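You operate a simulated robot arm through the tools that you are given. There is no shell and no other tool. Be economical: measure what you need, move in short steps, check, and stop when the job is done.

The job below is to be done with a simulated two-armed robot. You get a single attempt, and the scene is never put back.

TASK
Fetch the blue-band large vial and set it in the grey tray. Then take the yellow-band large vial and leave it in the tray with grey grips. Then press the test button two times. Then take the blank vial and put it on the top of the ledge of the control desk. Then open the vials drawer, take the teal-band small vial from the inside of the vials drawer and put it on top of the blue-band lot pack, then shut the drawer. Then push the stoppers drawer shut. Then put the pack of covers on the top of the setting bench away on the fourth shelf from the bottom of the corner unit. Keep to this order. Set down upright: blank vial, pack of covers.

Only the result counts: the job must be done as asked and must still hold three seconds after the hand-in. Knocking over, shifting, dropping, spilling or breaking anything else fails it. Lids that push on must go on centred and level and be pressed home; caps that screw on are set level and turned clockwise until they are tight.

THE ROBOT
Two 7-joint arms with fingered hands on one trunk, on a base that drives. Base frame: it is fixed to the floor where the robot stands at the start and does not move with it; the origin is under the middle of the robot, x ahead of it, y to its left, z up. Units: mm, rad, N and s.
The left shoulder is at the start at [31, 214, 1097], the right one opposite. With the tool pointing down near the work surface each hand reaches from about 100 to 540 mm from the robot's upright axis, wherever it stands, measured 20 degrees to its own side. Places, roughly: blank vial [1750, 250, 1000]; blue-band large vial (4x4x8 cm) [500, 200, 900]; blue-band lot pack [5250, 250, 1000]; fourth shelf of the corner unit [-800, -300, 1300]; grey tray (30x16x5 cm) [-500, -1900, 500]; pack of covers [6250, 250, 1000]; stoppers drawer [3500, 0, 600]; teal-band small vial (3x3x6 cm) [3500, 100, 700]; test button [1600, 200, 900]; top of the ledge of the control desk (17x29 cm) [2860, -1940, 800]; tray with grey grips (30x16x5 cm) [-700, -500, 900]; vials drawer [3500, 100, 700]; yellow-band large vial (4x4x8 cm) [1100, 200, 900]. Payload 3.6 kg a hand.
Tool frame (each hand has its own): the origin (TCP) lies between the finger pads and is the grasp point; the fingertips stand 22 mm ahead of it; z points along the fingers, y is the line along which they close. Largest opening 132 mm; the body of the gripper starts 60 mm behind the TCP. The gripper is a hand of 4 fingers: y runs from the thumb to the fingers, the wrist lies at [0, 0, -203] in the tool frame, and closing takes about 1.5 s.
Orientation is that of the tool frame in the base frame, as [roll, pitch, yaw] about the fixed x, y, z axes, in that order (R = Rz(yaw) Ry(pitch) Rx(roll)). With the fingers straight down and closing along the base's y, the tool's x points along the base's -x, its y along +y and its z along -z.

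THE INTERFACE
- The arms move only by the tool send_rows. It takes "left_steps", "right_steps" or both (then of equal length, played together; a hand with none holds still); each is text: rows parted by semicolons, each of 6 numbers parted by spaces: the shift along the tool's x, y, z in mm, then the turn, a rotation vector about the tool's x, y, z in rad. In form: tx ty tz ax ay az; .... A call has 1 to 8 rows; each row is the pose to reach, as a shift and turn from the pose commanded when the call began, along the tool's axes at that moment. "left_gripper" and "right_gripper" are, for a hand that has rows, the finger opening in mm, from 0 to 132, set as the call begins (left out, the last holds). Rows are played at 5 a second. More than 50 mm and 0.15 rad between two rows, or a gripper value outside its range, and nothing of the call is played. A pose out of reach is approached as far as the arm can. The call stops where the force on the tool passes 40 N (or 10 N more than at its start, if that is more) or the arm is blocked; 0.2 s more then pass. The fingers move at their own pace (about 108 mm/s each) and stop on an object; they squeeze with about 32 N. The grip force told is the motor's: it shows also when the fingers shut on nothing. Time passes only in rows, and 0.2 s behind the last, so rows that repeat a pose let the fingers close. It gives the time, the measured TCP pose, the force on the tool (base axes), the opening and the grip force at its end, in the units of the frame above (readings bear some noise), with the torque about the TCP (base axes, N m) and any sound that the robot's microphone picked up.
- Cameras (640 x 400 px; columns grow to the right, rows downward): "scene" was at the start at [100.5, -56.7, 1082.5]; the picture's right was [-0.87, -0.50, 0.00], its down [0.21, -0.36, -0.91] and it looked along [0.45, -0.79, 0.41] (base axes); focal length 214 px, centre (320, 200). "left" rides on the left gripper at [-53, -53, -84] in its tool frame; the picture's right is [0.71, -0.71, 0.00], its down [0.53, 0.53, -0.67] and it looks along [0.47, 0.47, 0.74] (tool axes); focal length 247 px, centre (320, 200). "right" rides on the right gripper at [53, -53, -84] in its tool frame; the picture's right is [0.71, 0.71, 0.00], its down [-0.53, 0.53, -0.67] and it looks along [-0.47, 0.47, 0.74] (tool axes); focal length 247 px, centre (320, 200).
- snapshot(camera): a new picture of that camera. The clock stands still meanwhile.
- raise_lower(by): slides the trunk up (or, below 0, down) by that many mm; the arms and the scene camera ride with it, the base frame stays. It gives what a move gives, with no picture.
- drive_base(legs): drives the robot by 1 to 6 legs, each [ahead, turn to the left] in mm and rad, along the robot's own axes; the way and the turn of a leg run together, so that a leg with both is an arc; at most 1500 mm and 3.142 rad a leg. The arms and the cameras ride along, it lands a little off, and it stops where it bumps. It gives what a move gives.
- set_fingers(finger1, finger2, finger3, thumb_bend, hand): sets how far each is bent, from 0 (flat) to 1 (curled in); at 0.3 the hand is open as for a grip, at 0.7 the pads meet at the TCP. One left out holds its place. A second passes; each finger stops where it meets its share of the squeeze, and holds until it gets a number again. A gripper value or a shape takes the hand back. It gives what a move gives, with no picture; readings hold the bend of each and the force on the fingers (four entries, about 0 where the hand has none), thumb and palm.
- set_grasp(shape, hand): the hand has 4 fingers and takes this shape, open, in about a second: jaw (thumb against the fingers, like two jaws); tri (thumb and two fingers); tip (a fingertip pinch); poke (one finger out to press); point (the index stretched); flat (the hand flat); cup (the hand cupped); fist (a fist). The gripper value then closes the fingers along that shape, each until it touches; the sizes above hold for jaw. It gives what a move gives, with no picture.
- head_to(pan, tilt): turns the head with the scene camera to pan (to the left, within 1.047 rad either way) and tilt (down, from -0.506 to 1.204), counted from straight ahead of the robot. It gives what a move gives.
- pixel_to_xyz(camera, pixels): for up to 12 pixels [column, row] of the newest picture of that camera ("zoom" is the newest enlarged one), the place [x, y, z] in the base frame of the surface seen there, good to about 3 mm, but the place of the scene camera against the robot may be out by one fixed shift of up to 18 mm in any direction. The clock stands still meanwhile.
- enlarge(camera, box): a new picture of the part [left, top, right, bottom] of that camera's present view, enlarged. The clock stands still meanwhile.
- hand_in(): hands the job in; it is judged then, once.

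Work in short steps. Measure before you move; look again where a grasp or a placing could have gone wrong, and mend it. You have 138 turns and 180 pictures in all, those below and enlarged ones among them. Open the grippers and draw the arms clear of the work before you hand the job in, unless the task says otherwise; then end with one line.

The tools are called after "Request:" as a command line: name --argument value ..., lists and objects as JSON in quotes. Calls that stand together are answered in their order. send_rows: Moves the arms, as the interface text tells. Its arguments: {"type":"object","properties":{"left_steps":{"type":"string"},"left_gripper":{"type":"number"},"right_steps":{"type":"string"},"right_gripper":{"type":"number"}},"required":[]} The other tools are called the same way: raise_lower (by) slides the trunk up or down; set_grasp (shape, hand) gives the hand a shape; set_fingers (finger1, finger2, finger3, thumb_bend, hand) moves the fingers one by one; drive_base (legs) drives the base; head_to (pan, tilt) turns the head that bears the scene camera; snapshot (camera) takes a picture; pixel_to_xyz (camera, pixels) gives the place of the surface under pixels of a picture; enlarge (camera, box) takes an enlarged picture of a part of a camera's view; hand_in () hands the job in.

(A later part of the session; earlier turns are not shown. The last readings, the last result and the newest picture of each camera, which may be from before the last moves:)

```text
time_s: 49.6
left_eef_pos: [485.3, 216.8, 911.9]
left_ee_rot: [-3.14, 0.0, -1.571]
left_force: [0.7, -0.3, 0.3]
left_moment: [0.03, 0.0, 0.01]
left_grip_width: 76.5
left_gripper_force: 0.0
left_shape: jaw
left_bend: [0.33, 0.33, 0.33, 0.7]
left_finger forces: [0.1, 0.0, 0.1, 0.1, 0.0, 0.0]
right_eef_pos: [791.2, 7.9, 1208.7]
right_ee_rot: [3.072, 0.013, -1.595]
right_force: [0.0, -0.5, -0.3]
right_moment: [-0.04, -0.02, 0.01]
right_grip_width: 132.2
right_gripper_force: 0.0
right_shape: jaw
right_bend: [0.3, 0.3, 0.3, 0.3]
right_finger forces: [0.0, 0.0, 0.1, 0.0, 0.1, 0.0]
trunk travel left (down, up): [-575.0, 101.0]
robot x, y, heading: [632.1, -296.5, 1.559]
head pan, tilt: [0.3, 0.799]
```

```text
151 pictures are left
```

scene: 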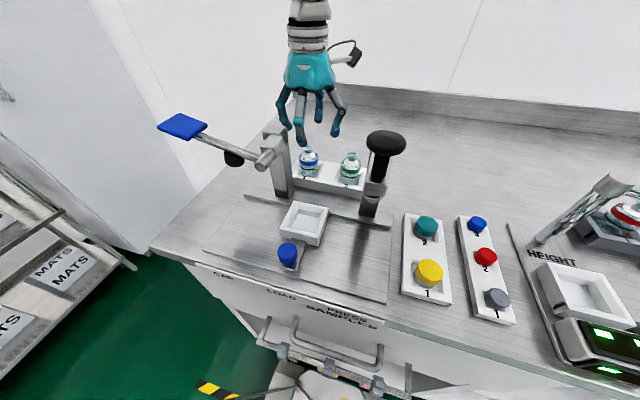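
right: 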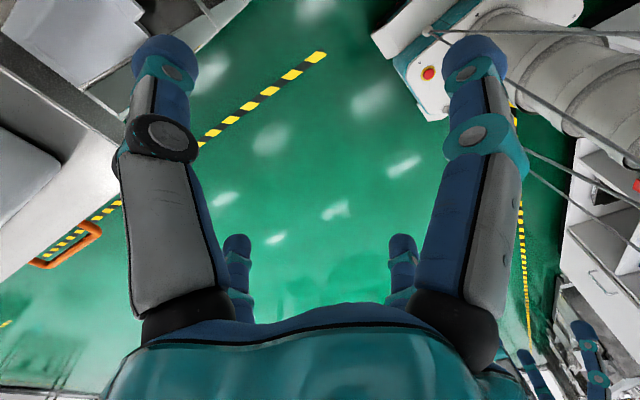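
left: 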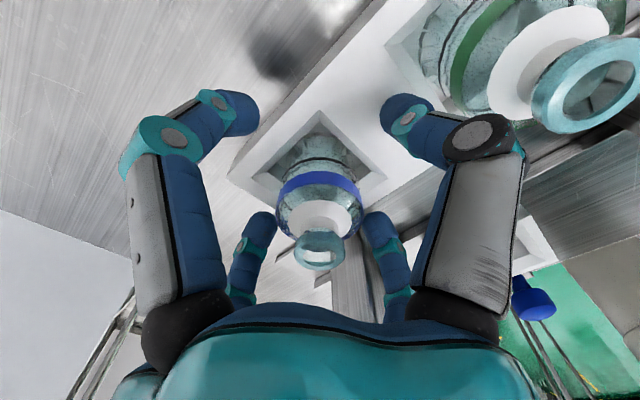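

The vial stands between the fingers; I close the hand.

Request:
send_rows --left_steps "0 0 0 0 0 0;0 0 0 0 0 0;0 0 0 0 0 0;0 0 0 0 0 0;0 0 0 0 0 0;0 0 0 0 0 0;0 0 0 0 0 0" --left_gripper 20

Request:
snapshot --camera "left"

```text
time_s: 51.2
left_eef_pos: [484.6, 216.4, 912.6]
left_ee_rot: [-3.141, 0.0, -1.57]
left_force: [-0.8, -3.6, -0.7]
left_moment: [-0.11, 0.02, 0.01]
left_grip_width: 28.0
left_gripper_force: 31.9
left_shape: jaw
left_bend: [0.77, 0.49, 0.5, 0.7]
left_finger forces: [27.0, 31.9, 30.7, 0.0, 28.2, 0.0]
right_eef_pos: [791.5, 7.1, 1207.8]
right_ee_rot: [3.072, 0.013, -1.594]
right_force: [0.7, -0.7, 0.5]
right_moment: [-0.01, 0.03, -0.01]
right_grip_width: 132.0
right_gripper_force: 0.1
right_shape: jaw
right_bend: [0.3, 0.3, 0.3, 0.3]
right_finger forces: [0.0, 0.1, 0.0, 0.0, 0.0, 0.0]
trunk travel left (down, up): [-575.0, 101.0]
robot x, y, heading: [634.8, -299.3, 1.56]
head pan, tilt: [0.3, 0.799]
```

```text
150 pictures are left
```

left: 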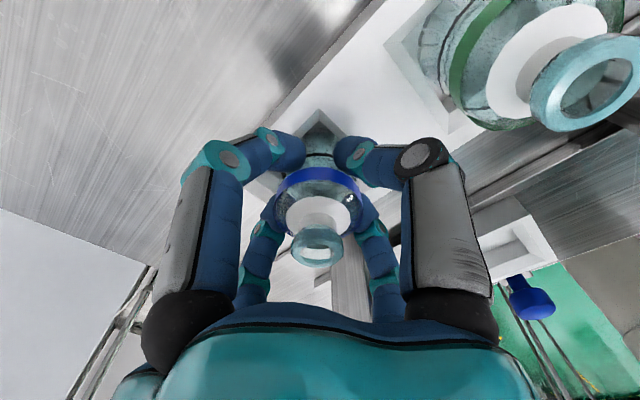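

Held firmly (about 30 N on the fingers). I lift straight up 250 mm.

Request:
send_rows --left_steps "0 0 -30 0 0 0;0 0 -70 0 0 0;0 0 -110 0 0 0;0 0 -150 0 0 0;0 0 -190 0 0 0;0 0 -230 0 0 0;0 0 -260 0 0 0"

Request:
snapshot --camera "scene"

```text
time_s: 52.8
left_eef_pos: [485.1, 216.5, 1174.5]
left_ee_rot: [-3.14, 0.0, -1.57]
left_force: [0.1, 0.3, 0.5]
left_moment: [-0.01, 0.01, 0.02]
left_grip_width: 28.0
left_gripper_force: 32.1
left_shape: jaw
left_bend: [0.77, 0.49, 0.5, 0.7]
left_finger forces: [28.6, 33.5, 30.3, 0.0, 28.3, 0.1]
right_eef_pos: [791.6, 7.2, 1207.2]
right_ee_rot: [3.071, 0.013, -1.594]
right_force: [0.2, 0.6, 0.3]
right_moment: [-0.01, 0.01, -0.01]
right_grip_width: 132.0
right_gripper_force: 0.0
right_shape: jaw
right_bend: [0.3, 0.3, 0.3, 0.3]
right_finger forces: [0.0, 0.0, 0.0, 0.0, 0.1, 0.0]
trunk travel left (down, up): [-575.0, 101.0]
robot x, y, heading: [632.1, -298.1, 1.561]
head pan, tilt: [0.3, 0.799]
```

```text
149 pictures are left
```

scene: 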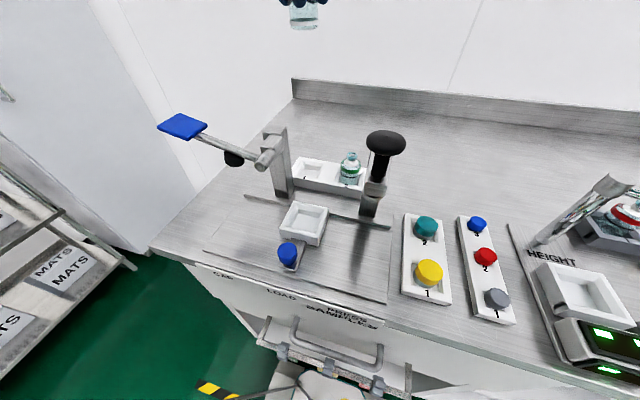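

Blue vial is lifted. I draw the hand back toward the robot, then back away from the bench.

Request:
send_rows --left_steps "45 0 -20 0 0 0;90 0 -20 0 0 0;135 0 -20 0 0 0;180 0 -20 0 0 0"

Request:
drive_base --legs '[[-450, 0], [0, -0.3], [-1200, 0]]'

```text
time_s: 53.8
left_eef_pos: [484.9, 33.9, 1194.0]
left_ee_rot: [3.141, 0.001, -1.569]
left_force: [0.1, 0.5, 0.2]
left_moment: [-0.01, 0.03, 0.01]
left_grip_width: 28.1
left_gripper_force: 32.0
left_shape: jaw
left_bend: [0.77, 0.49, 0.5, 0.7]
left_finger forces: [28.6, 33.2, 30.3, 0.0, 28.2, 0.0]
right_eef_pos: [791.1, 6.9, 1209.1]
right_ee_rot: [3.073, 0.012, -1.594]
right_force: [0.2, 0.4, -0.2]
right_moment: [-0.02, -0.01, -0.01]
right_grip_width: 131.8
right_gripper_force: 0.1
right_shape: jaw
right_bend: [0.3, 0.3, 0.3, 0.3]
right_finger forces: [0.0, 0.0, 0.0, 0.0, 0.0, 0.0]
trunk travel left (down, up): [-575.0, 101.0]
robot x, y, heading: [628.7, -294.7, 1.558]
head pan, tilt: [0.3, 0.799]
```

```text
time_s: 63.2
left_eef_pos: [224.0, -1528.0, 1193.6]
left_ee_rot: [-3.141, 0.0, -1.861]
left_force: [-0.2, 0.1, -0.6]
left_moment: [0.01, -0.02, 0.02]
left_grip_width: 28.1
left_gripper_force: 32.1
left_shape: jaw
left_bend: [0.77, 0.49, 0.5, 0.7]
left_finger forces: [28.7, 33.4, 30.4, 0.0, 28.1, 0.0]
right_eef_pos: [509.9, -1640.9, 1208.7]
right_ee_rot: [3.072, 0.011, -1.884]
right_force: [0.1, 0.3, -0.1]
right_moment: [0.03, -0.01, 0.02]
right_grip_width: 132.0
right_gripper_force: 0.0
right_shape: jaw
right_bend: [0.3, 0.3, 0.3, 0.3]
right_finger forces: [0.0, 0.1, 0.1, 0.1, 0.1, 0.0]
trunk travel left (down, up): [-575.0, 101.0]
robot x, y, heading: [271.6, -1887.3, 1.272]
head pan, tilt: [0.3, 0.799]
```

At (272,-1887), heading 1.27. I turn left in small legs to face -x and look at the table.

Request:
drive_base --legs '[[0, 0.4], [0, 0.4], [0, 0.4], [0, 0.4], [0, 0.27]]'

Request:
head_to --pan 0.0 --tilt 0.6

Request:
snapshot --camera "scene"

```text
time_s: 67.1
left_eef_pos: [-80.5, -1779.3, 1194.2]
left_ee_rot: [-3.137, 0.001, -0.723]
left_force: [-0.7, -0.2, -0.1]
left_moment: [0.06, -0.05, 0.02]
left_grip_width: 28.1
left_gripper_force: 31.9
left_shape: jaw
left_bend: [0.77, 0.49, 0.5, 0.7]
left_finger forces: [29.0, 34.0, 30.1, 0.0, 28.4, 0.0]
right_eef_pos: [143.0, -1567.2, 1209.9]
right_ee_rot: [3.076, 0.012, -0.745]
right_force: [-1.1, -0.1, 0.0]
right_moment: [0.03, 0.0, -0.02]
right_grip_width: 131.9
right_gripper_force: 0.0
right_shape: jaw
right_bend: [0.3, 0.3, 0.3, 0.3]
right_finger forces: [0.0, 0.1, 0.0, 0.0, 0.1, 0.0]
trunk travel left (down, up): [-575.0, 101.0]
robot x, y, heading: [300.0, -1853.8, 2.448]
head pan, tilt: [0.3, 0.799]
stopped in leg 3: the robot was blocked; the commanded pose is now the measured one
```

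```text
time_s: 67.9
left_eef_pos: [-77.4, -1776.1, 1196.6]
left_ee_rot: [-3.14, 0.0, -0.727]
left_force: [0.4, 0.4, 0.6]
left_moment: [0.01, 0.03, 0.01]
left_grip_width: 28.3
left_gripper_force: 32.4
left_shape: jaw
left_bend: [0.77, 0.49, 0.5, 0.7]
left_finger forces: [28.9, 33.9, 30.1, 0.0, 28.4, 0.1]
right_eef_pos: [147.0, -1566.3, 1209.2]
right_ee_rot: [3.074, 0.013, -0.75]
right_force: [-0.1, -0.1, 0.0]
right_moment: [-0.02, -0.03, -0.04]
right_grip_width: 132.0
right_gripper_force: 0.0
right_shape: jaw
right_bend: [0.3, 0.3, 0.3, 0.3]
right_finger forces: [0.1, 0.1, 0.0, 0.0, 0.1, 0.1]
trunk travel left (down, up): [-575.0, 101.0]
robot x, y, heading: [307.9, -1853.8, 2.452]
head pan, tilt: [0.0, 0.6]
```

```text
148 pictures are left
```

scene: 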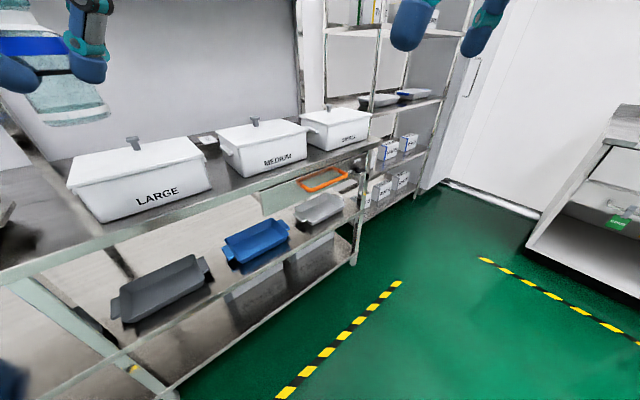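

I see the dark grey tray at (160,290), the blue one and a light-grey one on the mid shelf; I measure, and finish the turn.

Request:
pixel_to_xyz --camera "scene" --pixels '[[155, 290], [115, 300], [205, 265], [130, 318], [212, 285], [250, 240], [320, 208], [225, 228], [100, 245], [350, 135], [379, 100], [410, 95]]'

Request:
drive_base --legs '[[0, 0.35], [0, 0.34]]'

Request:
snapshot --camera "scene"

```text
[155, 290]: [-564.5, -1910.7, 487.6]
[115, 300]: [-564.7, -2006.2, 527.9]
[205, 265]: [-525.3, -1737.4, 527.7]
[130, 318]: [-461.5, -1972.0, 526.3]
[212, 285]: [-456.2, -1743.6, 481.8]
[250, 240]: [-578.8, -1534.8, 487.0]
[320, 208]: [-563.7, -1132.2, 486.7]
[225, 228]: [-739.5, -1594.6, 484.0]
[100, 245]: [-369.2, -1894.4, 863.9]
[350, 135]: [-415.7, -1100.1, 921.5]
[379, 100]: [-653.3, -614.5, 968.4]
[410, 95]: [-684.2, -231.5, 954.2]
```

```text
time_s: 70.5
left_eef_pos: [-41.2, -2036.7, 1195.4]
left_ee_rot: [-3.139, 0.002, -0.03]
left_force: [-0.2, 0.2, -0.8]
left_moment: [0.02, 0.0, 0.0]
left_grip_width: 28.3
left_gripper_force: 32.0
left_shape: jaw
left_bend: [0.77, 0.49, 0.5, 0.7]
left_finger forces: [29.0, 34.2, 30.0, 0.1, 28.3, 0.1]
right_eef_pos: [-3.4, -1730.8, 1209.6]
right_ee_rot: [3.074, 0.011, -0.057]
right_force: [-0.6, 0.2, -0.1]
right_moment: [-0.01, 0.0, 0.02]
right_grip_width: 132.1
right_gripper_force: 0.1
right_shape: jaw
right_bend: [0.3, 0.3, 0.3, 0.3]
right_finger forces: [0.1, 0.0, 0.1, 0.0, 0.0, 0.1]
trunk travel left (down, up): [-575.0, 101.0]
robot x, y, heading: [303.0, -1822.8, 3.13]
head pan, tilt: [0.0, 0.6]
```

```text
147 pictures are left
```

scene: 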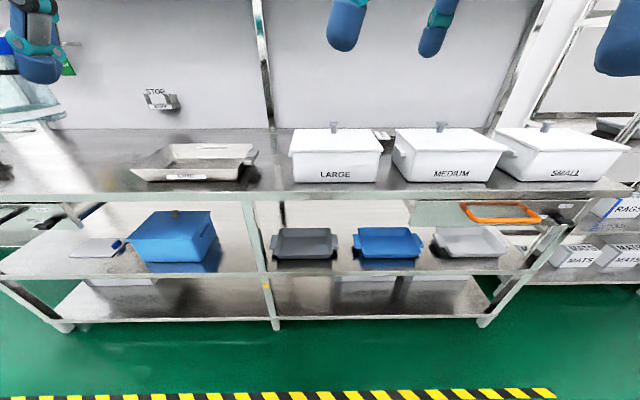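

The grey tray's centre is about (-540,-1865), floor z≈487, rim 527, beneath the table top (z 864). I pitch the left hand to 30° below horizontal, pointing ahead, and then lower the trunk.

Request:
send_rows --left_steps "0 0 0 0 -0.15 0;0 0 0 0 -0.3 0;0 0 0 0 -0.45 0;0 0 0 0 -0.6 0;0 0 0 0 -0.75 0;0 0 0 0 -0.9 0;0 0 0 0 -1.047 0;0 0 0 0 -1.047 0"

Request:
raise_lower --by -420

Request:
snapshot --camera "scene"

```text
time_s: 72.3
left_eef_pos: [-137.9, -2006.7, 1190.3]
left_ee_rot: [-3.138, 1.047, -0.03]
left_force: [-0.5, -0.1, -0.5]
left_moment: [0.02, -0.01, 0.01]
left_grip_width: 28.0
left_gripper_force: 31.9
left_shape: jaw
left_bend: [0.77, 0.49, 0.77, 0.7]
left_finger forces: [29.2, 35.3, 30.1, 0.0, 27.7, 0.0]
left hand out of reach, approached as far as the arm can: row 3, 4, 5, 6, 7, 8
right_eef_pos: [-2.3, -1731.0, 1209.1]
right_ee_rot: [3.073, 0.011, -0.055]
right_force: [0.2, 0.0, -0.8]
right_moment: [-0.02, 0.04, 0.01]
right_grip_width: 132.0
right_gripper_force: 0.1
right_shape: jaw
right_bend: [0.3, 0.3, 0.3, 0.3]
right_finger forces: [0.1, 0.1, 0.1, 0.0, 0.0, 0.0]
trunk travel left (down, up): [-575.0, 101.0]
robot x, y, heading: [305.9, -1821.7, 3.135]
head pan, tilt: [0.0, 0.6]
```

```text
refused: -420 is not a number from -400 to 400
```

```text
146 pictures are left
```

scene: 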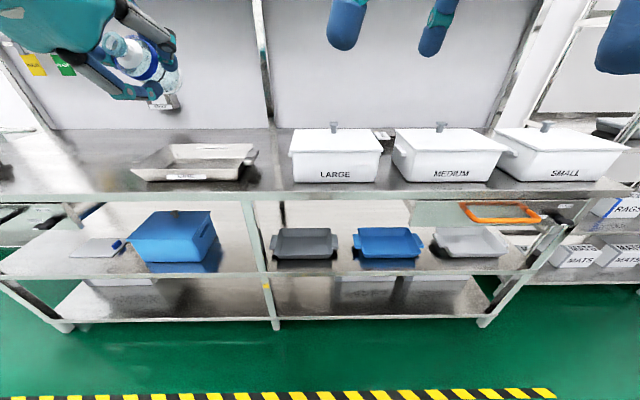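

The vial is still held. I lower the trunk 400 and look.

Request:
raise_lower --by -400

Request:
snapshot --camera "scene"

Request:
snapshot --camera "left"

```text
time_s: 76.2
left_eef_pos: [-148.6, -2008.0, 699.1]
left_ee_rot: [-3.133, 0.828, -0.025]
left_force: [-1.1, 0.5, -0.5]
left_moment: [-0.04, -0.01, 0.02]
left_grip_width: 27.9
left_gripper_force: 31.8
left_shape: jaw
left_bend: [0.77, 0.49, 0.77, 0.7]
left_finger forces: [29.3, 35.3, 30.1, 0.0, 27.6, 0.0]
right_eef_pos: [-2.1, -1730.7, 810.4]
right_ee_rot: [3.074, 0.011, -0.054]
right_force: [0.3, 0.0, -0.2]
right_moment: [-0.01, 0.0, -0.01]
right_grip_width: 132.1
right_gripper_force: 0.0
right_shape: jaw
right_bend: [0.3, 0.3, 0.3, 0.3]
right_finger forces: [0.0, 0.0, 0.0, 0.0, 0.0, 0.0]
trunk travel left (down, up): [-175.0, 501.0]
robot x, y, heading: [302.8, -1820.0, 3.131]
head pan, tilt: [0.0, 0.6]
```

```text
145 pictures are left
```

scene: 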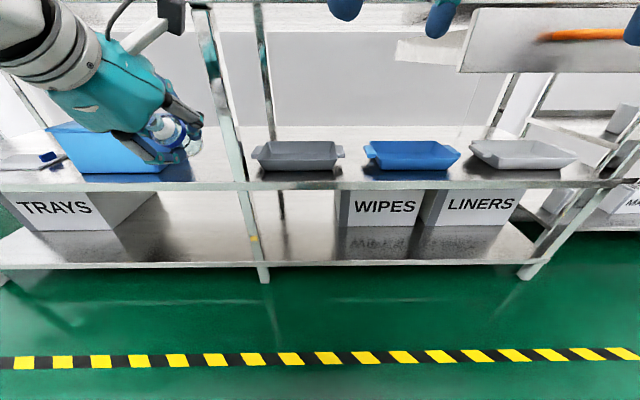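

```text
144 pictures are left
```

left: 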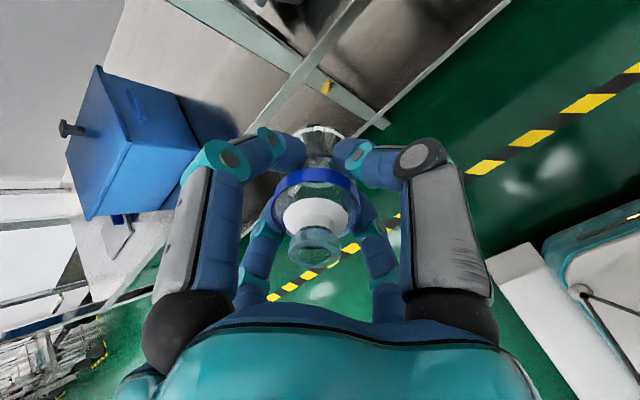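

I measure the tray and the front post from this view.

Request:
pixel_to_xyz --camera "scene" --pixels '[[298, 150], [265, 158], [340, 152], [298, 166], [298, 142], [228, 120], [240, 165], [340, 183], [535, 70], [460, 68], [250, 5], [180, 160]]'

```text
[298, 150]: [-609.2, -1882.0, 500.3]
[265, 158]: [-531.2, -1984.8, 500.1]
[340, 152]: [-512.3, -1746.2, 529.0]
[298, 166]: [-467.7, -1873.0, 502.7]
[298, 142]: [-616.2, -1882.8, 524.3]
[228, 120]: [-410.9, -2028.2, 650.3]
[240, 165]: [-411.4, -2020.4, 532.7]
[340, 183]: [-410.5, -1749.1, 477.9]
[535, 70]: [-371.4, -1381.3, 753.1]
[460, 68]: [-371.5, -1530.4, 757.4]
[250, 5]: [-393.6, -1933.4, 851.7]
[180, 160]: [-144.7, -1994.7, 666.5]
```

I shift the hand 140 mm toward the tray's y (away from the post), holding the pitch.

Request:
send_rows --left_steps "0 -40 0 0 0 0;0 -80 0 0 0 0;0 -120 0 0 0 0;0 -143 0 0 0 0;0 -143 0 0 0 0"

```text
time_s: 77.3
left_eef_pos: [-144.7, -1863.8, 699.2]
left_ee_rot: [-3.133, 0.831, -0.026]
left_force: [-0.2, 0.0, 0.3]
left_moment: [-0.01, -0.03, 0.0]
left_grip_width: 28.0
left_gripper_force: 31.8
left_shape: jaw
left_bend: [0.77, 0.49, 0.77, 0.7]
left_finger forces: [29.2, 35.5, 30.0, 0.0, 27.7, 0.0]
right_eef_pos: [-2.0, -1731.9, 810.1]
right_ee_rot: [3.071, 0.011, -0.055]
right_force: [-0.6, 0.4, -0.1]
right_moment: [0.03, 0.0, 0.01]
right_grip_width: 132.1
right_gripper_force: 0.0
right_shape: jaw
right_bend: [0.3, 0.3, 0.3, 0.3]
right_finger forces: [0.1, 0.0, 0.0, 0.0, 0.0, 0.0]
trunk travel left (down, up): [-175.0, 501.0]
robot x, y, heading: [297.8, -1822.9, 3.131]
head pan, tilt: [0.0, 0.6]
```

Now commanded equals measured. I lower the hand 75 mm and drive 230 mm ahead toward the table.

Request:
send_rows --left_steps "28 0 25 0 0 0;55 0 51 0 0 0;55 0 51 0 0 0"

Request:
drive_base --legs '[[230, 0]]'

Request:
snapshot --camera "left"

Request:
snapshot --camera "scene"

```text
time_s: 78.2
left_eef_pos: [-145.6, -1863.6, 625.1]
left_ee_rot: [-3.134, 0.831, -0.027]
left_force: [0.3, 0.0, 0.1]
left_moment: [0.0, 0.01, 0.01]
left_grip_width: 28.0
left_gripper_force: 31.9
left_shape: jaw
left_bend: [0.77, 0.49, 0.77, 0.7]
left_finger forces: [29.3, 35.4, 29.9, 0.0, 27.7, 0.1]
right_eef_pos: [-1.8, -1730.8, 809.0]
right_ee_rot: [3.073, 0.014, -0.057]
right_force: [-0.1, 0.7, -0.4]
right_moment: [0.01, -0.05, 0.01]
right_grip_width: 132.1
right_gripper_force: 0.2
right_shape: jaw
right_bend: [0.3, 0.3, 0.3, 0.3]
right_finger forces: [0.1, 0.0, 0.0, 0.0, 0.0, 0.1]
trunk travel left (down, up): [-175.0, 501.0]
robot x, y, heading: [303.2, -1815.8, 3.13]
head pan, tilt: [0.0, 0.6]
```

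```text
time_s: 79.9
left_eef_pos: [-379.6, -1859.6, 624.7]
left_ee_rot: [-3.132, 0.83, -0.027]
left_force: [0.4, -0.6, -0.5]
left_moment: [0.01, -0.02, 0.01]
left_grip_width: 27.9
left_gripper_force: 32.9
left_shape: jaw
left_bend: [0.77, 0.49, 0.77, 0.7]
left_finger forces: [29.3, 35.3, 30.1, 0.1, 27.7, 0.1]
right_eef_pos: [-234.2, -1728.2, 809.4]
right_ee_rot: [3.074, 0.012, -0.058]
right_force: [0.3, -0.2, 0.3]
right_moment: [0.01, 0.01, 0.01]
right_grip_width: 132.0
right_gripper_force: 0.0
right_shape: jaw
right_bend: [0.3, 0.3, 0.3, 0.3]
right_finger forces: [0.0, 0.0, 0.1, 0.0, 0.1, 0.0]
trunk travel left (down, up): [-175.0, 501.0]
robot x, y, heading: [71.5, -1818.9, 3.128]
head pan, tilt: [0.0, 0.6]
```

```text
143 pictures are left
```

left: 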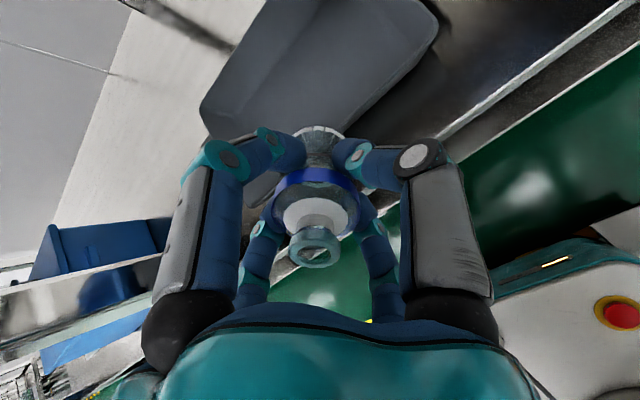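

```text
142 pictures are left
```

scene: 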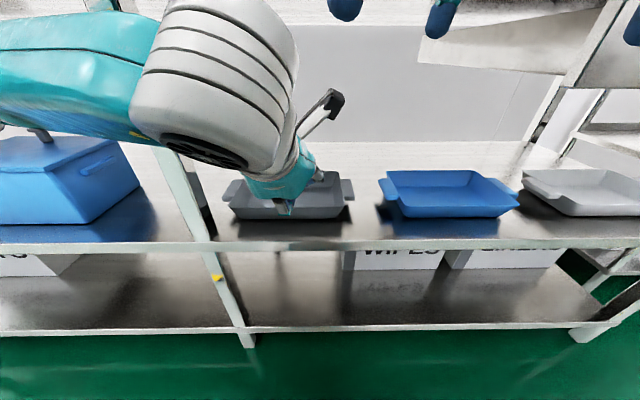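

I measure the tray with the left camera, which has no bias.

Request:
pixel_to_xyz --camera "left" --pixels '[[203, 105], [262, 5], [436, 20], [350, 60], [280, 70], [345, 130], [230, 130]]'

Request:
pixel_to_xyz --camera "scene" --pixels '[[230, 188], [345, 183], [345, 200], [240, 214], [255, 175]]'

```text
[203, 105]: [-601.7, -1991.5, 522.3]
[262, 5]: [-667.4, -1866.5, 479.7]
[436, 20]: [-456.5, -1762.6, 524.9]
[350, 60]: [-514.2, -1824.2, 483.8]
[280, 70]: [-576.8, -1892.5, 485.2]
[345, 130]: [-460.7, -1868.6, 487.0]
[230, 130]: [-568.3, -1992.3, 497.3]
```

```text
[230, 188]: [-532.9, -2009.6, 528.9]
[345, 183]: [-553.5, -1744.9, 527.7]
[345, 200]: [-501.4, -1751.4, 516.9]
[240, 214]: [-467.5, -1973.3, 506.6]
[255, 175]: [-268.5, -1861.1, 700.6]
```

Tray floor z≈484, centre (-537,-1877). I move in 145 mm over the tray.

Request:
send_rows --left_steps "-25 4 27 0 0 0;-50 8 54 0 0 0;-75 12 81 0 0 0;-98 15 107 0 0 0;-98 15 107 0 0 0"

Request:
snapshot --camera "left"

```text
time_s: 81.1
left_eef_pos: [-524.2, -1870.3, 625.7]
left_ee_rot: [-3.132, 0.828, -0.027]
left_force: [0.5, 0.2, -0.1]
left_moment: [-0.03, -0.01, 0.02]
left_grip_width: 27.9
left_gripper_force: 32.0
left_shape: jaw
left_bend: [0.77, 0.49, 0.77, 0.7]
left_finger forces: [29.2, 35.4, 30.1, 0.0, 27.6, 0.0]
right_eef_pos: [-234.4, -1729.2, 809.4]
right_ee_rot: [3.074, 0.013, -0.059]
right_force: [0.4, -0.4, 0.5]
right_moment: [0.03, 0.0, -0.02]
right_grip_width: 132.0
right_gripper_force: 0.0
right_shape: jaw
right_bend: [0.3, 0.3, 0.3, 0.3]
right_finger forces: [0.0, 0.0, 0.0, 0.0, 0.0, 0.0]
trunk travel left (down, up): [-175.0, 501.0]
robot x, y, heading: [70.6, -1818.1, 3.124]
head pan, tilt: [0.0, 0.6]
```

```text
141 pictures are left
```

left: 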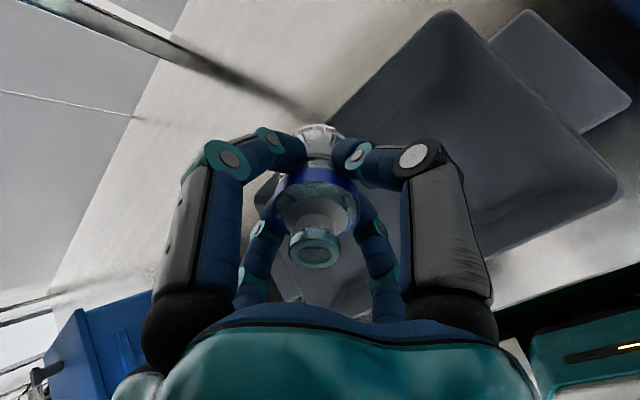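

Over the tray. I lower 84 mm in small steps.

Request:
send_rows --left_steps "22 0 20 0 0 0;44 0 40 0 0 0;54 0 49 0 0 0;62 0 57 0 0 0"

Request:
snapshot --camera "left"

Request:
enlarge --camera "scene" --box '[180, 120, 400, 260]'

```text
time_s: 82.1
left_eef_pos: [-524.9, -1870.7, 540.9]
left_ee_rot: [-3.133, 0.832, -0.029]
left_force: [-0.4, -0.3, -0.3]
left_moment: [-0.01, -0.02, 0.01]
left_grip_width: 28.0
left_gripper_force: 32.0
left_shape: jaw
left_bend: [0.77, 0.49, 0.77, 0.7]
left_finger forces: [29.3, 35.5, 30.2, 0.1, 27.6, 0.0]
right_eef_pos: [-234.4, -1727.0, 808.0]
right_ee_rot: [3.073, 0.012, -0.059]
right_force: [-0.3, 0.1, -0.8]
right_moment: [-0.04, 0.0, -0.02]
right_grip_width: 132.1
right_gripper_force: 0.2
right_shape: jaw
right_bend: [0.3, 0.3, 0.3, 0.3]
right_finger forces: [0.0, 0.1, 0.0, 0.0, 0.0, 0.0]
trunk travel left (down, up): [-175.0, 501.0]
robot x, y, heading: [68.3, -1819.2, 3.13]
head pan, tilt: [0.0, 0.6]
```

```text
140 pictures are left
```

left: 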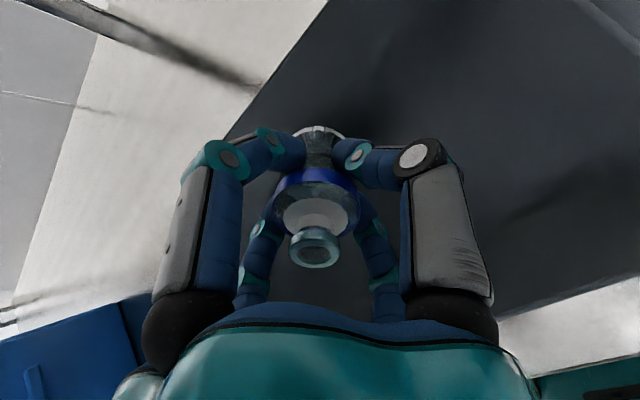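

```text
2.86 times, centred on (290, 190) of scene
```

zoom: 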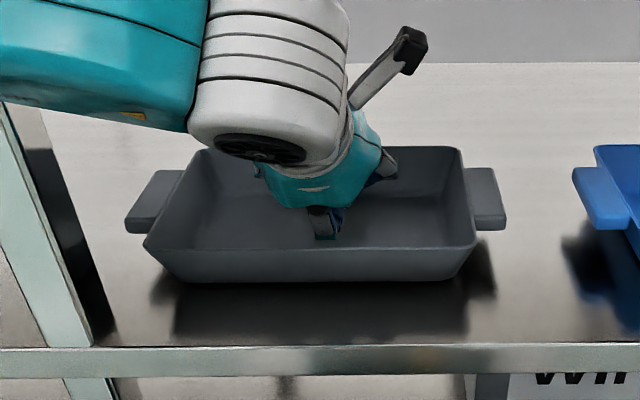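

In the tray. I lower until light contact, then open.

Request:
send_rows --left_steps "4 0 4 0 0 0;7 0 7 0 0 0"

Request:
send_rows --left_steps "0 0 0 0 0 0;0 0 0 0 0 0;0 0 0 0 0 0;0 0 0 0 0 0;0 0 0 0 0 0;0 0 0 0 0 0" --left_gripper 90

Request:
snapshot --camera "left"

```text
time_s: 82.7
left_eef_pos: [-525.2, -1868.9, 531.6]
left_ee_rot: [-3.131, 0.829, -0.028]
left_force: [-0.2, -1.0, -0.4]
left_moment: [-0.02, -0.01, -0.01]
left_grip_width: 27.8
left_gripper_force: 31.9
left_shape: jaw
left_bend: [0.77, 0.49, 0.77, 0.7]
left_finger forces: [29.2, 35.5, 30.1, 0.0, 27.6, 0.0]
right_eef_pos: [-235.3, -1727.4, 809.6]
right_ee_rot: [3.073, 0.013, -0.058]
right_force: [0.4, 0.1, -1.0]
right_moment: [-0.02, 0.01, -0.01]
right_grip_width: 132.1
right_gripper_force: 0.0
right_shape: jaw
right_bend: [0.3, 0.3, 0.3, 0.3]
right_finger forces: [0.0, 0.1, 0.1, 0.0, 0.0, 0.0]
trunk travel left (down, up): [-175.0, 501.0]
robot x, y, heading: [70.1, -1824.3, 3.128]
head pan, tilt: [0.0, 0.6]
```

```text
time_s: 84.1
left_eef_pos: [-524.0, -1868.6, 532.4]
left_ee_rot: [-3.133, 0.83, -0.029]
left_force: [-0.2, 1.3, 5.9]
left_moment: [0.05, -0.05, 0.05]
left_grip_width: 87.0
left_gripper_force: 0.0
left_shape: jaw
left_bend: [0.29, 0.29, 0.34, 0.68]
left_finger forces: [0.1, 0.1, 5.4, 0.0, 0.2, 0.1]
right_eef_pos: [-235.1, -1729.1, 810.3]
right_ee_rot: [3.075, 0.012, -0.057]
right_force: [-0.2, -0.4, -0.2]
right_moment: [-0.02, 0.01, -0.01]
right_grip_width: 132.0
right_gripper_force: 0.0
right_shape: jaw
right_bend: [0.3, 0.3, 0.3, 0.3]
right_finger forces: [0.0, 0.1, 0.1, 0.0, 0.0, 0.0]
trunk travel left (down, up): [-175.0, 501.0]
robot x, y, heading: [72.5, -1818.5, 3.133]
head pan, tilt: [0.0, 0.6]
```

```text
138 pictures are left
```

left: 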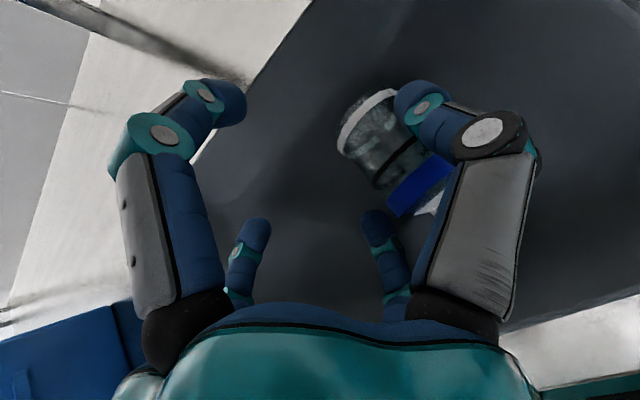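

The vial lies in the tray. I lift straight up, then draw the hand back out under the table top.

Request:
send_rows --left_steps "-7 0 -7 0 0 0;-22 0 -20 0 0 0;-44 0 -40 0 0 0;-66 0 -61 0 0 0"

Request:
snapshot --camera "left"

```text
time_s: 85.1
left_eef_pos: [-523.7, -1870.2, 622.1]
left_ee_rot: [-3.133, 0.831, -0.028]
left_force: [-0.4, 1.1, 0.1]
left_moment: [0.02, 0.0, 0.02]
left_grip_width: 89.8
left_gripper_force: 0.0
left_shape: jaw
left_bend: [0.29, 0.29, 0.29, 0.68]
left_finger forces: [0.0, 0.1, 0.0, 0.0, 0.1, 0.0]
right_eef_pos: [-234.7, -1727.6, 811.5]
right_ee_rot: [3.073, 0.012, -0.057]
right_force: [-0.1, 0.0, 0.2]
right_moment: [0.03, -0.01, 0.02]
right_grip_width: 132.2
right_gripper_force: 0.1
right_shape: jaw
right_bend: [0.3, 0.3, 0.3, 0.3]
right_finger forces: [0.0, 0.0, 0.1, 0.1, 0.0, 0.1]
trunk travel left (down, up): [-175.0, 501.0]
robot x, y, heading: [70.5, -1819.2, 3.125]
head pan, tilt: [0.0, 0.6]
```

```text
137 pictures are left
```

left: 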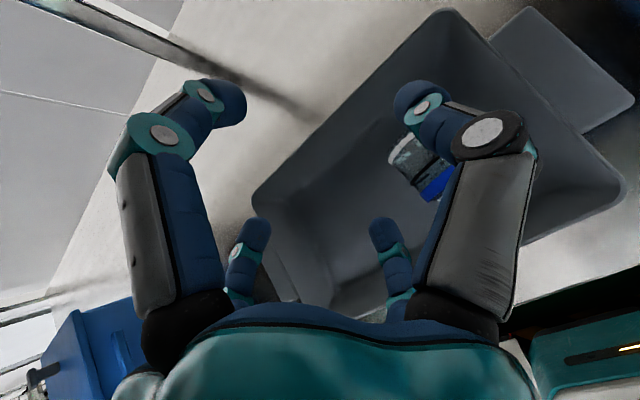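

The blue vial lies in the grey tray. I back out, then level the hand downward and raise the trunk.

Request:
drive_base --legs '[[-400, 0]]'

Request:
send_rows --left_steps "0 0 0 0 0.14 0;0 0 0 0 0.28 0;0 0 0 0 0.42 0;0 0 0 0 0.56 0;0 0 0 0 0.7 0;0 0 0 0 0.83 0;0 0 0 0 0.83 0"

Request:
raise_lower --by 400

Request:
enlarge --camera "scene" --box '[160, 120, 480, 320]'

```text
time_s: 87.6
left_eef_pos: [-126.4, -1875.6, 622.0]
left_ee_rot: [-3.132, 0.833, -0.028]
left_force: [-0.3, 0.2, -0.2]
left_moment: [-0.01, 0.0, 0.02]
left_grip_width: 89.7
left_gripper_force: 0.1
left_shape: jaw
left_bend: [0.29, 0.29, 0.29, 0.68]
left_finger forces: [0.0, 0.0, 0.0, 0.1, 0.0, 0.0]
right_eef_pos: [165.8, -1733.4, 811.1]
right_ee_rot: [3.073, 0.013, -0.058]
right_force: [0.2, 0.1, 0.3]
right_moment: [-0.01, -0.03, -0.03]
right_grip_width: 131.9
right_gripper_force: 0.1
right_shape: jaw
right_bend: [0.3, 0.3, 0.3, 0.3]
right_finger forces: [0.0, 0.0, 0.1, 0.0, 0.0, 0.0]
trunk travel left (down, up): [-175.0, 501.0]
robot x, y, heading: [467.4, -1825.2, 3.127]
head pan, tilt: [0.0, 0.6]
```

```text
time_s: 89.2
left_eef_pos: [-125.3, -1873.5, 622.6]
left_ee_rot: [-3.135, -0.001, -0.036]
left_force: [-0.2, -0.7, -0.5]
left_moment: [0.02, 0.01, -0.04]
left_grip_width: 89.6
left_gripper_force: 0.0
left_shape: jaw
left_bend: [0.29, 0.29, 0.29, 0.68]
left_finger forces: [0.0, 0.0, 0.0, 0.0, 0.0, 0.1]
right_eef_pos: [164.9, -1733.0, 811.1]
right_ee_rot: [3.074, 0.013, -0.058]
right_force: [-0.1, 0.2, -0.5]
right_moment: [0.02, -0.01, -0.03]
right_grip_width: 132.0
right_gripper_force: 0.1
right_shape: jaw
right_bend: [0.3, 0.3, 0.3, 0.3]
right_finger forces: [0.0, 0.0, 0.1, 0.0, 0.1, 0.0]
trunk travel left (down, up): [-175.0, 501.0]
robot x, y, heading: [470.3, -1821.2, 3.126]
head pan, tilt: [0.0, 0.6]
```

```text
time_s: 93.0
left_eef_pos: [-125.5, -1874.9, 1022.1]
left_ee_rot: [-3.137, 0.0, -0.036]
left_force: [-0.1, 0.2, 0.2]
left_moment: [0.0, 0.0, 0.0]
left_grip_width: 89.8
left_gripper_force: 0.1
left_shape: jaw
left_bend: [0.29, 0.29, 0.29, 0.68]
left_finger forces: [0.0, 0.0, 0.0, 0.0, 0.0, 0.0]
right_eef_pos: [164.8, -1733.4, 1211.0]
right_ee_rot: [3.075, 0.011, -0.057]
right_force: [-0.3, -1.0, -0.3]
right_moment: [0.02, 0.0, 0.01]
right_grip_width: 131.8
right_gripper_force: 0.0
right_shape: jaw
right_bend: [0.3, 0.3, 0.3, 0.3]
right_finger forces: [0.0, 0.1, 0.1, 0.1, 0.1, 0.0]
trunk travel left (down, up): [-575.0, 101.0]
robot x, y, heading: [466.1, -1826.1, 3.127]
head pan, tilt: [0.0, 0.6]
```

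```text
2.00 times, centred on (320, 220) of scene
```

zoom: 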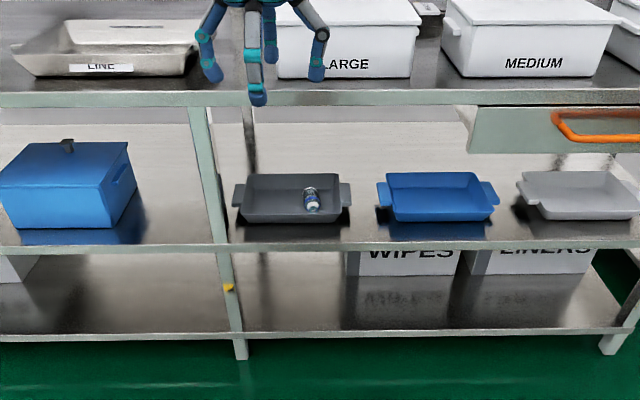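

The blue-band vial is in the grey tray (zoom (312,200)). I fold the left hand back and up, then drive toward the yellow vial.

Request:
send_rows --left_steps "25 10 -25 0 0 0;60 25 -50 0 0 0;100 40 -75 0 0 0;140 55 -100 0 0 0;180 65 -125 0 0 0;220 75 -150 0 0 0;260 85 -175 0 0 0;270 90 -180 0 0 0"

Request:
drive_base --legs '[[0, -0.37], [0, -0.37], [0, -0.37], [0, -0.37], [0, -0.37], [0, -0.37]]'

```text
time_s: 94.8
left_eef_pos: [142.5, -1976.0, 1200.7]
left_ee_rot: [-3.136, 0.001, -0.032]
left_force: [0.6, 0.0, 0.6]
left_moment: [0.02, -0.01, -0.01]
left_grip_width: 89.6
left_gripper_force: 0.1
left_shape: jaw
left_bend: [0.29, 0.29, 0.29, 0.68]
left_finger forces: [0.0, 0.1, 0.0, 0.1, 0.0, 0.0]
right_eef_pos: [164.4, -1733.4, 1210.2]
right_ee_rot: [3.073, 0.01, -0.058]
right_force: [-0.1, 0.7, -0.8]
right_moment: [-0.02, -0.02, 0.0]
right_grip_width: 131.8
right_gripper_force: 0.1
right_shape: jaw
right_bend: [0.3, 0.3, 0.3, 0.3]
right_finger forces: [0.0, 0.0, 0.0, 0.0, 0.0, 0.1]
trunk travel left (down, up): [-575.0, 101.0]
robot x, y, heading: [469.2, -1827.0, 3.129]
head pan, tilt: [0.0, 0.6]
```

```text
time_s: 98.9
left_eef_pos: [188.8, -1594.7, 1201.0]
left_ee_rot: [-3.139, -0.001, -1.133]
left_force: [1.2, -0.4, 0.7]
left_moment: [-0.01, 0.03, -0.01]
left_grip_width: 90.0
left_gripper_force: 0.2
left_shape: jaw
left_bend: [0.29, 0.29, 0.29, 0.68]
left_finger forces: [0.0, 0.1, 0.0, 0.0, 0.0, 0.0]
right_eef_pos: [415.8, -1507.2, 1210.8]
right_ee_rot: [3.068, 0.013, -1.156]
right_force: [-0.1, 0.1, -0.4]
right_moment: [0.01, 0.03, -0.01]
right_grip_width: 131.8
right_gripper_force: 0.1
right_shape: jaw
right_bend: [0.3, 0.3, 0.3, 0.3]
right_finger forces: [0.0, 0.1, 0.0, 0.0, 0.0, 0.0]
trunk travel left (down, up): [-575.0, 101.0]
robot x, y, heading: [423.5, -1842.5, 2.012]
head pan, tilt: [0.0, 0.6]
stopped in leg 4: the robot was blocked; the commanded pose is now the measured one
```

Turning drift triggers the block after ~1.1 rad; I continue in shorter calls and then drive to about (1260,-800).

Request:
drive_base --legs '[[0, -0.36], [0, -0.36], [0, -0.36]]'

Request:
drive_base --legs '[[1300, 0]]'

```text
time_s: 102.7
left_eef_pos: [520.7, -1514.7, 1201.6]
left_ee_rot: [-3.139, 0.001, -2.185]
left_force: [0.8, -0.6, 0.6]
left_moment: [0.03, 0.04, 0.03]
left_grip_width: 90.1
left_gripper_force: 0.0
left_shape: jaw
left_bend: [0.29, 0.29, 0.29, 0.68]
left_finger forces: [0.0, 0.0, 0.0, 0.1, 0.0, 0.1]
right_eef_pos: [710.0, -1668.1, 1212.3]
right_ee_rot: [3.069, 0.013, -2.209]
right_force: [-0.8, -1.5, 0.2]
right_moment: [-0.01, 0.03, 0.0]
right_grip_width: 132.0
right_gripper_force: 0.1
right_shape: jaw
right_bend: [0.3, 0.3, 0.3, 0.3]
right_finger forces: [0.0, 0.1, 0.0, 0.1, 0.0, 0.0]
trunk travel left (down, up): [-575.0, 101.0]
robot x, y, heading: [382.2, -1813.7, 0.931]
head pan, tilt: [0.0, 0.6]
stopped in leg 3: the robot was blocked; the commanded pose is now the measured one
```

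```text
time_s: 109.3
left_eef_pos: [1311.1, -460.1, 1201.6]
left_ee_rot: [-3.137, 0.0, -2.187]
left_force: [-0.5, 0.9, 0.0]
left_moment: [-0.03, -0.01, 0.01]
left_grip_width: 90.0
left_gripper_force: 0.1
left_shape: jaw
left_bend: [0.29, 0.29, 0.29, 0.68]
left_finger forces: [0.0, 0.0, 0.0, 0.0, 0.1, 0.0]
right_eef_pos: [1499.3, -615.0, 1212.4]
right_ee_rot: [3.072, 0.012, -2.212]
right_force: [0.5, -0.1, -0.2]
right_moment: [0.0, 0.0, 0.01]
right_grip_width: 132.0
right_gripper_force: 0.0
right_shape: jaw
right_bend: [0.3, 0.3, 0.3, 0.3]
right_finger forces: [0.0, 0.0, 0.0, 0.1, 0.1, 0.0]
trunk travel left (down, up): [-575.0, 101.0]
robot x, y, heading: [1179.1, -767.1, 0.92]
head pan, tilt: [0.0, 0.6]
```

Now I go 130 more and turn to face the bench, and look.

Request:
drive_base --legs '[[130, 0], [0, 0.32], [0, 0.33]]'

Request:
head_to --pan 0.0 --tilt 0.6

Request:
snapshot --camera "scene"

Request:
enlarge --camera "scene" --box '[160, 120, 400, 270]'

```text
time_s: 112.7
left_eef_pos: [1179.2, -335.8, 1202.5]
left_ee_rot: [-3.137, -0.002, -1.539]
left_force: [-0.5, 0.3, 0.1]
left_moment: [0.02, 0.05, -0.03]
left_grip_width: 90.1
left_gripper_force: 0.0
left_shape: jaw
left_bend: [0.29, 0.29, 0.29, 0.68]
left_finger forces: [0.1, 0.0, 0.1, 0.1, 0.0, 0.0]
right_eef_pos: [1421.3, -344.5, 1212.1]
right_ee_rot: [3.072, 0.012, -1.561]
right_force: [-0.1, 0.5, 0.5]
right_moment: [0.03, 0.02, 0.01]
right_grip_width: 131.9
right_gripper_force: 0.1
right_shape: jaw
right_bend: [0.3, 0.3, 0.3, 0.3]
right_finger forces: [0.0, 0.0, 0.1, 0.1, 0.0, 0.0]
trunk travel left (down, up): [-575.0, 101.0]
robot x, y, heading: [1284.5, -659.1, 1.56]
head pan, tilt: [0.0, 0.6]
```

```text
time_s: 113.3
left_eef_pos: [1177.6, -336.7, 1202.2]
left_ee_rot: [-3.134, -0.002, -1.537]
left_force: [-0.1, 0.9, -0.2]
left_moment: [-0.01, -0.02, -0.02]
left_grip_width: 89.9
left_gripper_force: 0.0
left_shape: jaw
left_bend: [0.29, 0.29, 0.29, 0.68]
left_finger forces: [0.1, 0.1, 0.1, 0.0, 0.0, 0.0]
right_eef_pos: [1419.3, -344.6, 1212.2]
right_ee_rot: [3.075, 0.012, -1.561]
right_force: [0.0, -0.5, -0.1]
right_moment: [-0.01, -0.04, 0.01]
right_grip_width: 131.9
right_gripper_force: 0.0
right_shape: jaw
right_bend: [0.3, 0.3, 0.3, 0.3]
right_finger forces: [0.1, 0.0, 0.1, 0.0, 0.0, 0.0]
trunk travel left (down, up): [-575.0, 101.0]
robot x, y, heading: [1283.3, -655.8, 1.565]
head pan, tilt: [0.0, 0.6]
```

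```text
135 pictures are left
```

scene: 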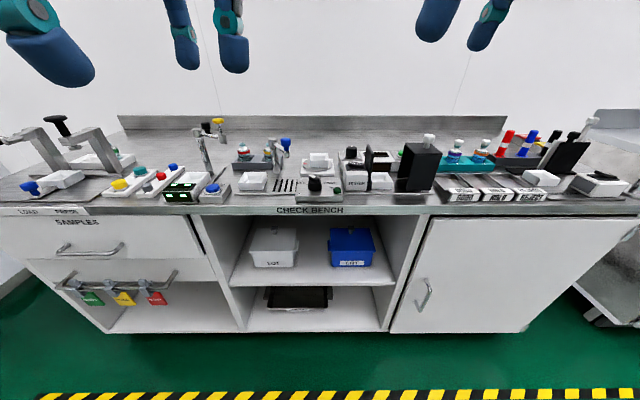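

```text
2.67 times, centred on (280, 195) of scene
```

zoom: 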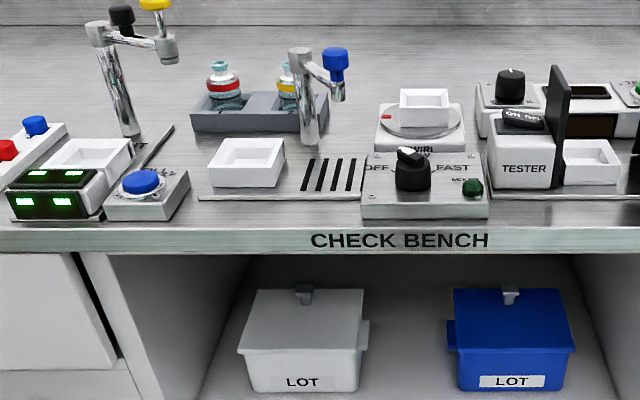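

Yellow-band vial is at zoom (287,95) behind a filling column. I measure it and the column.

Request:
pixel_to_xyz --camera "zoom" --pixels '[[285, 90], [285, 104], [222, 85], [310, 120], [303, 60], [335, 65], [265, 125], [325, 75], [255, 150], [165, 45], [120, 80], [410, 95]]'

Request:
drive_base --legs '[[200, 0]]'

Request:
head_to --pan 0.3 --tilt 0.75

Request:
snapshot --camera "scene"

```text
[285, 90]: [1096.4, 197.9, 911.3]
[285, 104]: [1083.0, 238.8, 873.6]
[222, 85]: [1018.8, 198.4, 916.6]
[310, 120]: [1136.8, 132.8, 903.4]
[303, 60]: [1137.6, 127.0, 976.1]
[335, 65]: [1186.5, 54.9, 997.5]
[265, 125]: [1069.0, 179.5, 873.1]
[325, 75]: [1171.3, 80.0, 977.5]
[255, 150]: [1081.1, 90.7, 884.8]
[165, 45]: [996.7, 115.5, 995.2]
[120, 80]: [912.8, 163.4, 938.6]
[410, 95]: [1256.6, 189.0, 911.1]
```

```text
time_s: 114.9
left_eef_pos: [1180.1, -133.7, 1202.8]
left_ee_rot: [-3.136, -0.002, -1.541]
left_force: [-0.1, 1.0, 0.2]
left_moment: [-0.01, -0.04, -0.03]
left_grip_width: 89.9
left_gripper_force: 0.0
left_shape: jaw
left_bend: [0.29, 0.29, 0.29, 0.68]
left_finger forces: [0.0, 0.0, 0.0, 0.0, 0.0, 0.0]
right_eef_pos: [1422.7, -142.8, 1213.2]
right_ee_rot: [3.074, 0.011, -1.563]
right_force: [0.5, 0.3, 0.2]
right_moment: [-0.01, 0.01, 0.0]
right_grip_width: 132.2
right_gripper_force: 0.0
right_shape: jaw
right_bend: [0.3, 0.3, 0.3, 0.3]
right_finger forces: [0.0, 0.1, 0.0, 0.0, 0.0, 0.0]
trunk travel left (down, up): [-575.0, 101.0]
robot x, y, heading: [1286.6, -455.8, 1.563]
head pan, tilt: [0.0, 0.6]
```

```text
time_s: 115.7
left_eef_pos: [1180.6, -135.5, 1203.0]
left_ee_rot: [-3.135, -0.002, -1.539]
left_force: [0.3, 0.2, -0.1]
left_moment: [-0.05, -0.03, -0.03]
left_grip_width: 89.9
left_gripper_force: 0.0
left_shape: jaw
left_bend: [0.29, 0.29, 0.29, 0.68]
left_finger forces: [0.0, 0.1, 0.0, 0.1, 0.0, 0.1]
right_eef_pos: [1423.2, -143.2, 1214.3]
right_ee_rot: [3.073, 0.015, -1.562]
right_force: [0.7, 0.9, 0.8]
right_moment: [0.01, -0.01, 0.02]
right_grip_width: 132.0
right_gripper_force: 0.0
right_shape: jaw
right_bend: [0.3, 0.3, 0.3, 0.3]
right_finger forces: [0.0, 0.0, 0.0, 0.1, 0.1, 0.0]
trunk travel left (down, up): [-575.0, 101.0]
robot x, y, heading: [1288.0, -460.4, 1.564]
head pan, tilt: [0.3, 0.75]
```

```text
133 pictures are left
```

scene: 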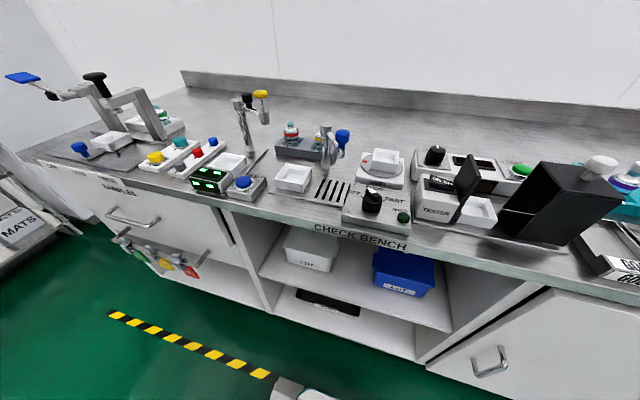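

I drive in to y≈-302 and move the left hand above the vial at (1101,212), staying high.

Request:
drive_base --legs '[[155, 0]]'

Request:
send_rows --left_steps "-45 15 0 0 0 0;-90 30 0 0 0 0;-135 45 0 0 0 0;-180 60 0 0 0 0.03;-194 73 0 0 0 0.03;-194 73 0 0 0 0.03"

Request:
snapshot --camera "left"

Request:
enlarge --camera "left" --box '[240, 0, 480, 150]'

```text
time_s: 117.1
left_eef_pos: [1180.3, 21.9, 1202.2]
left_ee_rot: [-3.136, -0.002, -1.538]
left_force: [-0.4, -0.1, 0.5]
left_moment: [-0.01, 0.0, -0.01]
left_grip_width: 90.1
left_gripper_force: 0.0
left_shape: jaw
left_bend: [0.29, 0.29, 0.29, 0.68]
left_finger forces: [0.0, 0.0, 0.0, 0.0, 0.0, 0.0]
right_eef_pos: [1422.7, 11.9, 1213.7]
right_ee_rot: [3.075, 0.01, -1.562]
right_force: [0.2, 0.1, 0.4]
right_moment: [-0.01, 0.03, 0.0]
right_grip_width: 132.1
right_gripper_force: 0.0
right_shape: jaw
right_bend: [0.3, 0.3, 0.3, 0.3]
right_finger forces: [0.1, 0.1, 0.0, 0.1, 0.0, 0.0]
trunk travel left (down, up): [-575.0, 101.0]
robot x, y, heading: [1289.5, -303.2, 1.564]
head pan, tilt: [0.3, 0.75]
```

```text
time_s: 118.5
left_eef_pos: [1100.2, 210.7, 1202.6]
left_ee_rot: [-3.137, 0.0, -1.569]
left_force: [0.8, 0.4, -0.4]
left_moment: [0.02, -0.01, 0.01]
left_grip_width: 90.2
left_gripper_force: 0.0
left_shape: jaw
left_bend: [0.29, 0.29, 0.29, 0.68]
left_finger forces: [0.0, 0.1, 0.0, 0.0, 0.0, 0.0]
right_eef_pos: [1425.0, 12.6, 1215.1]
right_ee_rot: [3.07, 0.011, -1.562]
right_force: [-0.2, 0.3, -1.0]
right_moment: [0.02, 0.02, -0.01]
right_grip_width: 132.1
right_gripper_force: 0.1
right_shape: jaw
right_bend: [0.3, 0.3, 0.3, 0.3]
right_finger forces: [0.0, 0.0, 0.1, 0.0, 0.1, 0.1]
trunk travel left (down, up): [-575.0, 101.0]
robot x, y, heading: [1286.7, -303.4, 1.568]
head pan, tilt: [0.3, 0.75]
```

```text
132 pictures are left
```

left: 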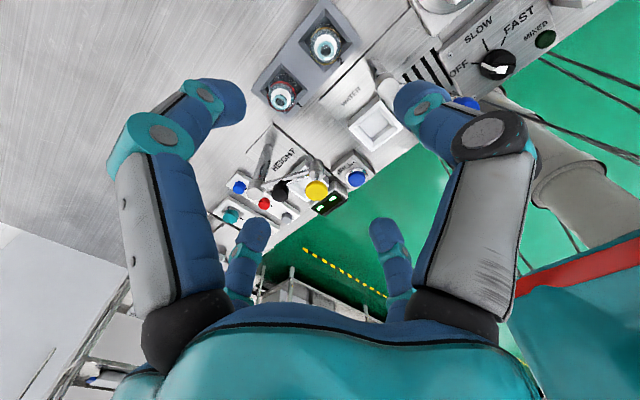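

```text
2.67 times, centred on (360, 75) of left
```

zoom: 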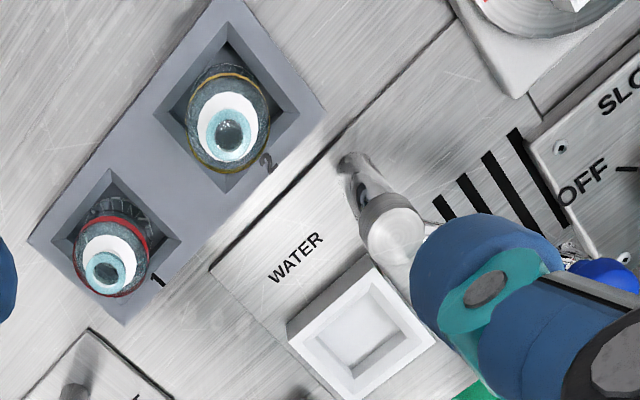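

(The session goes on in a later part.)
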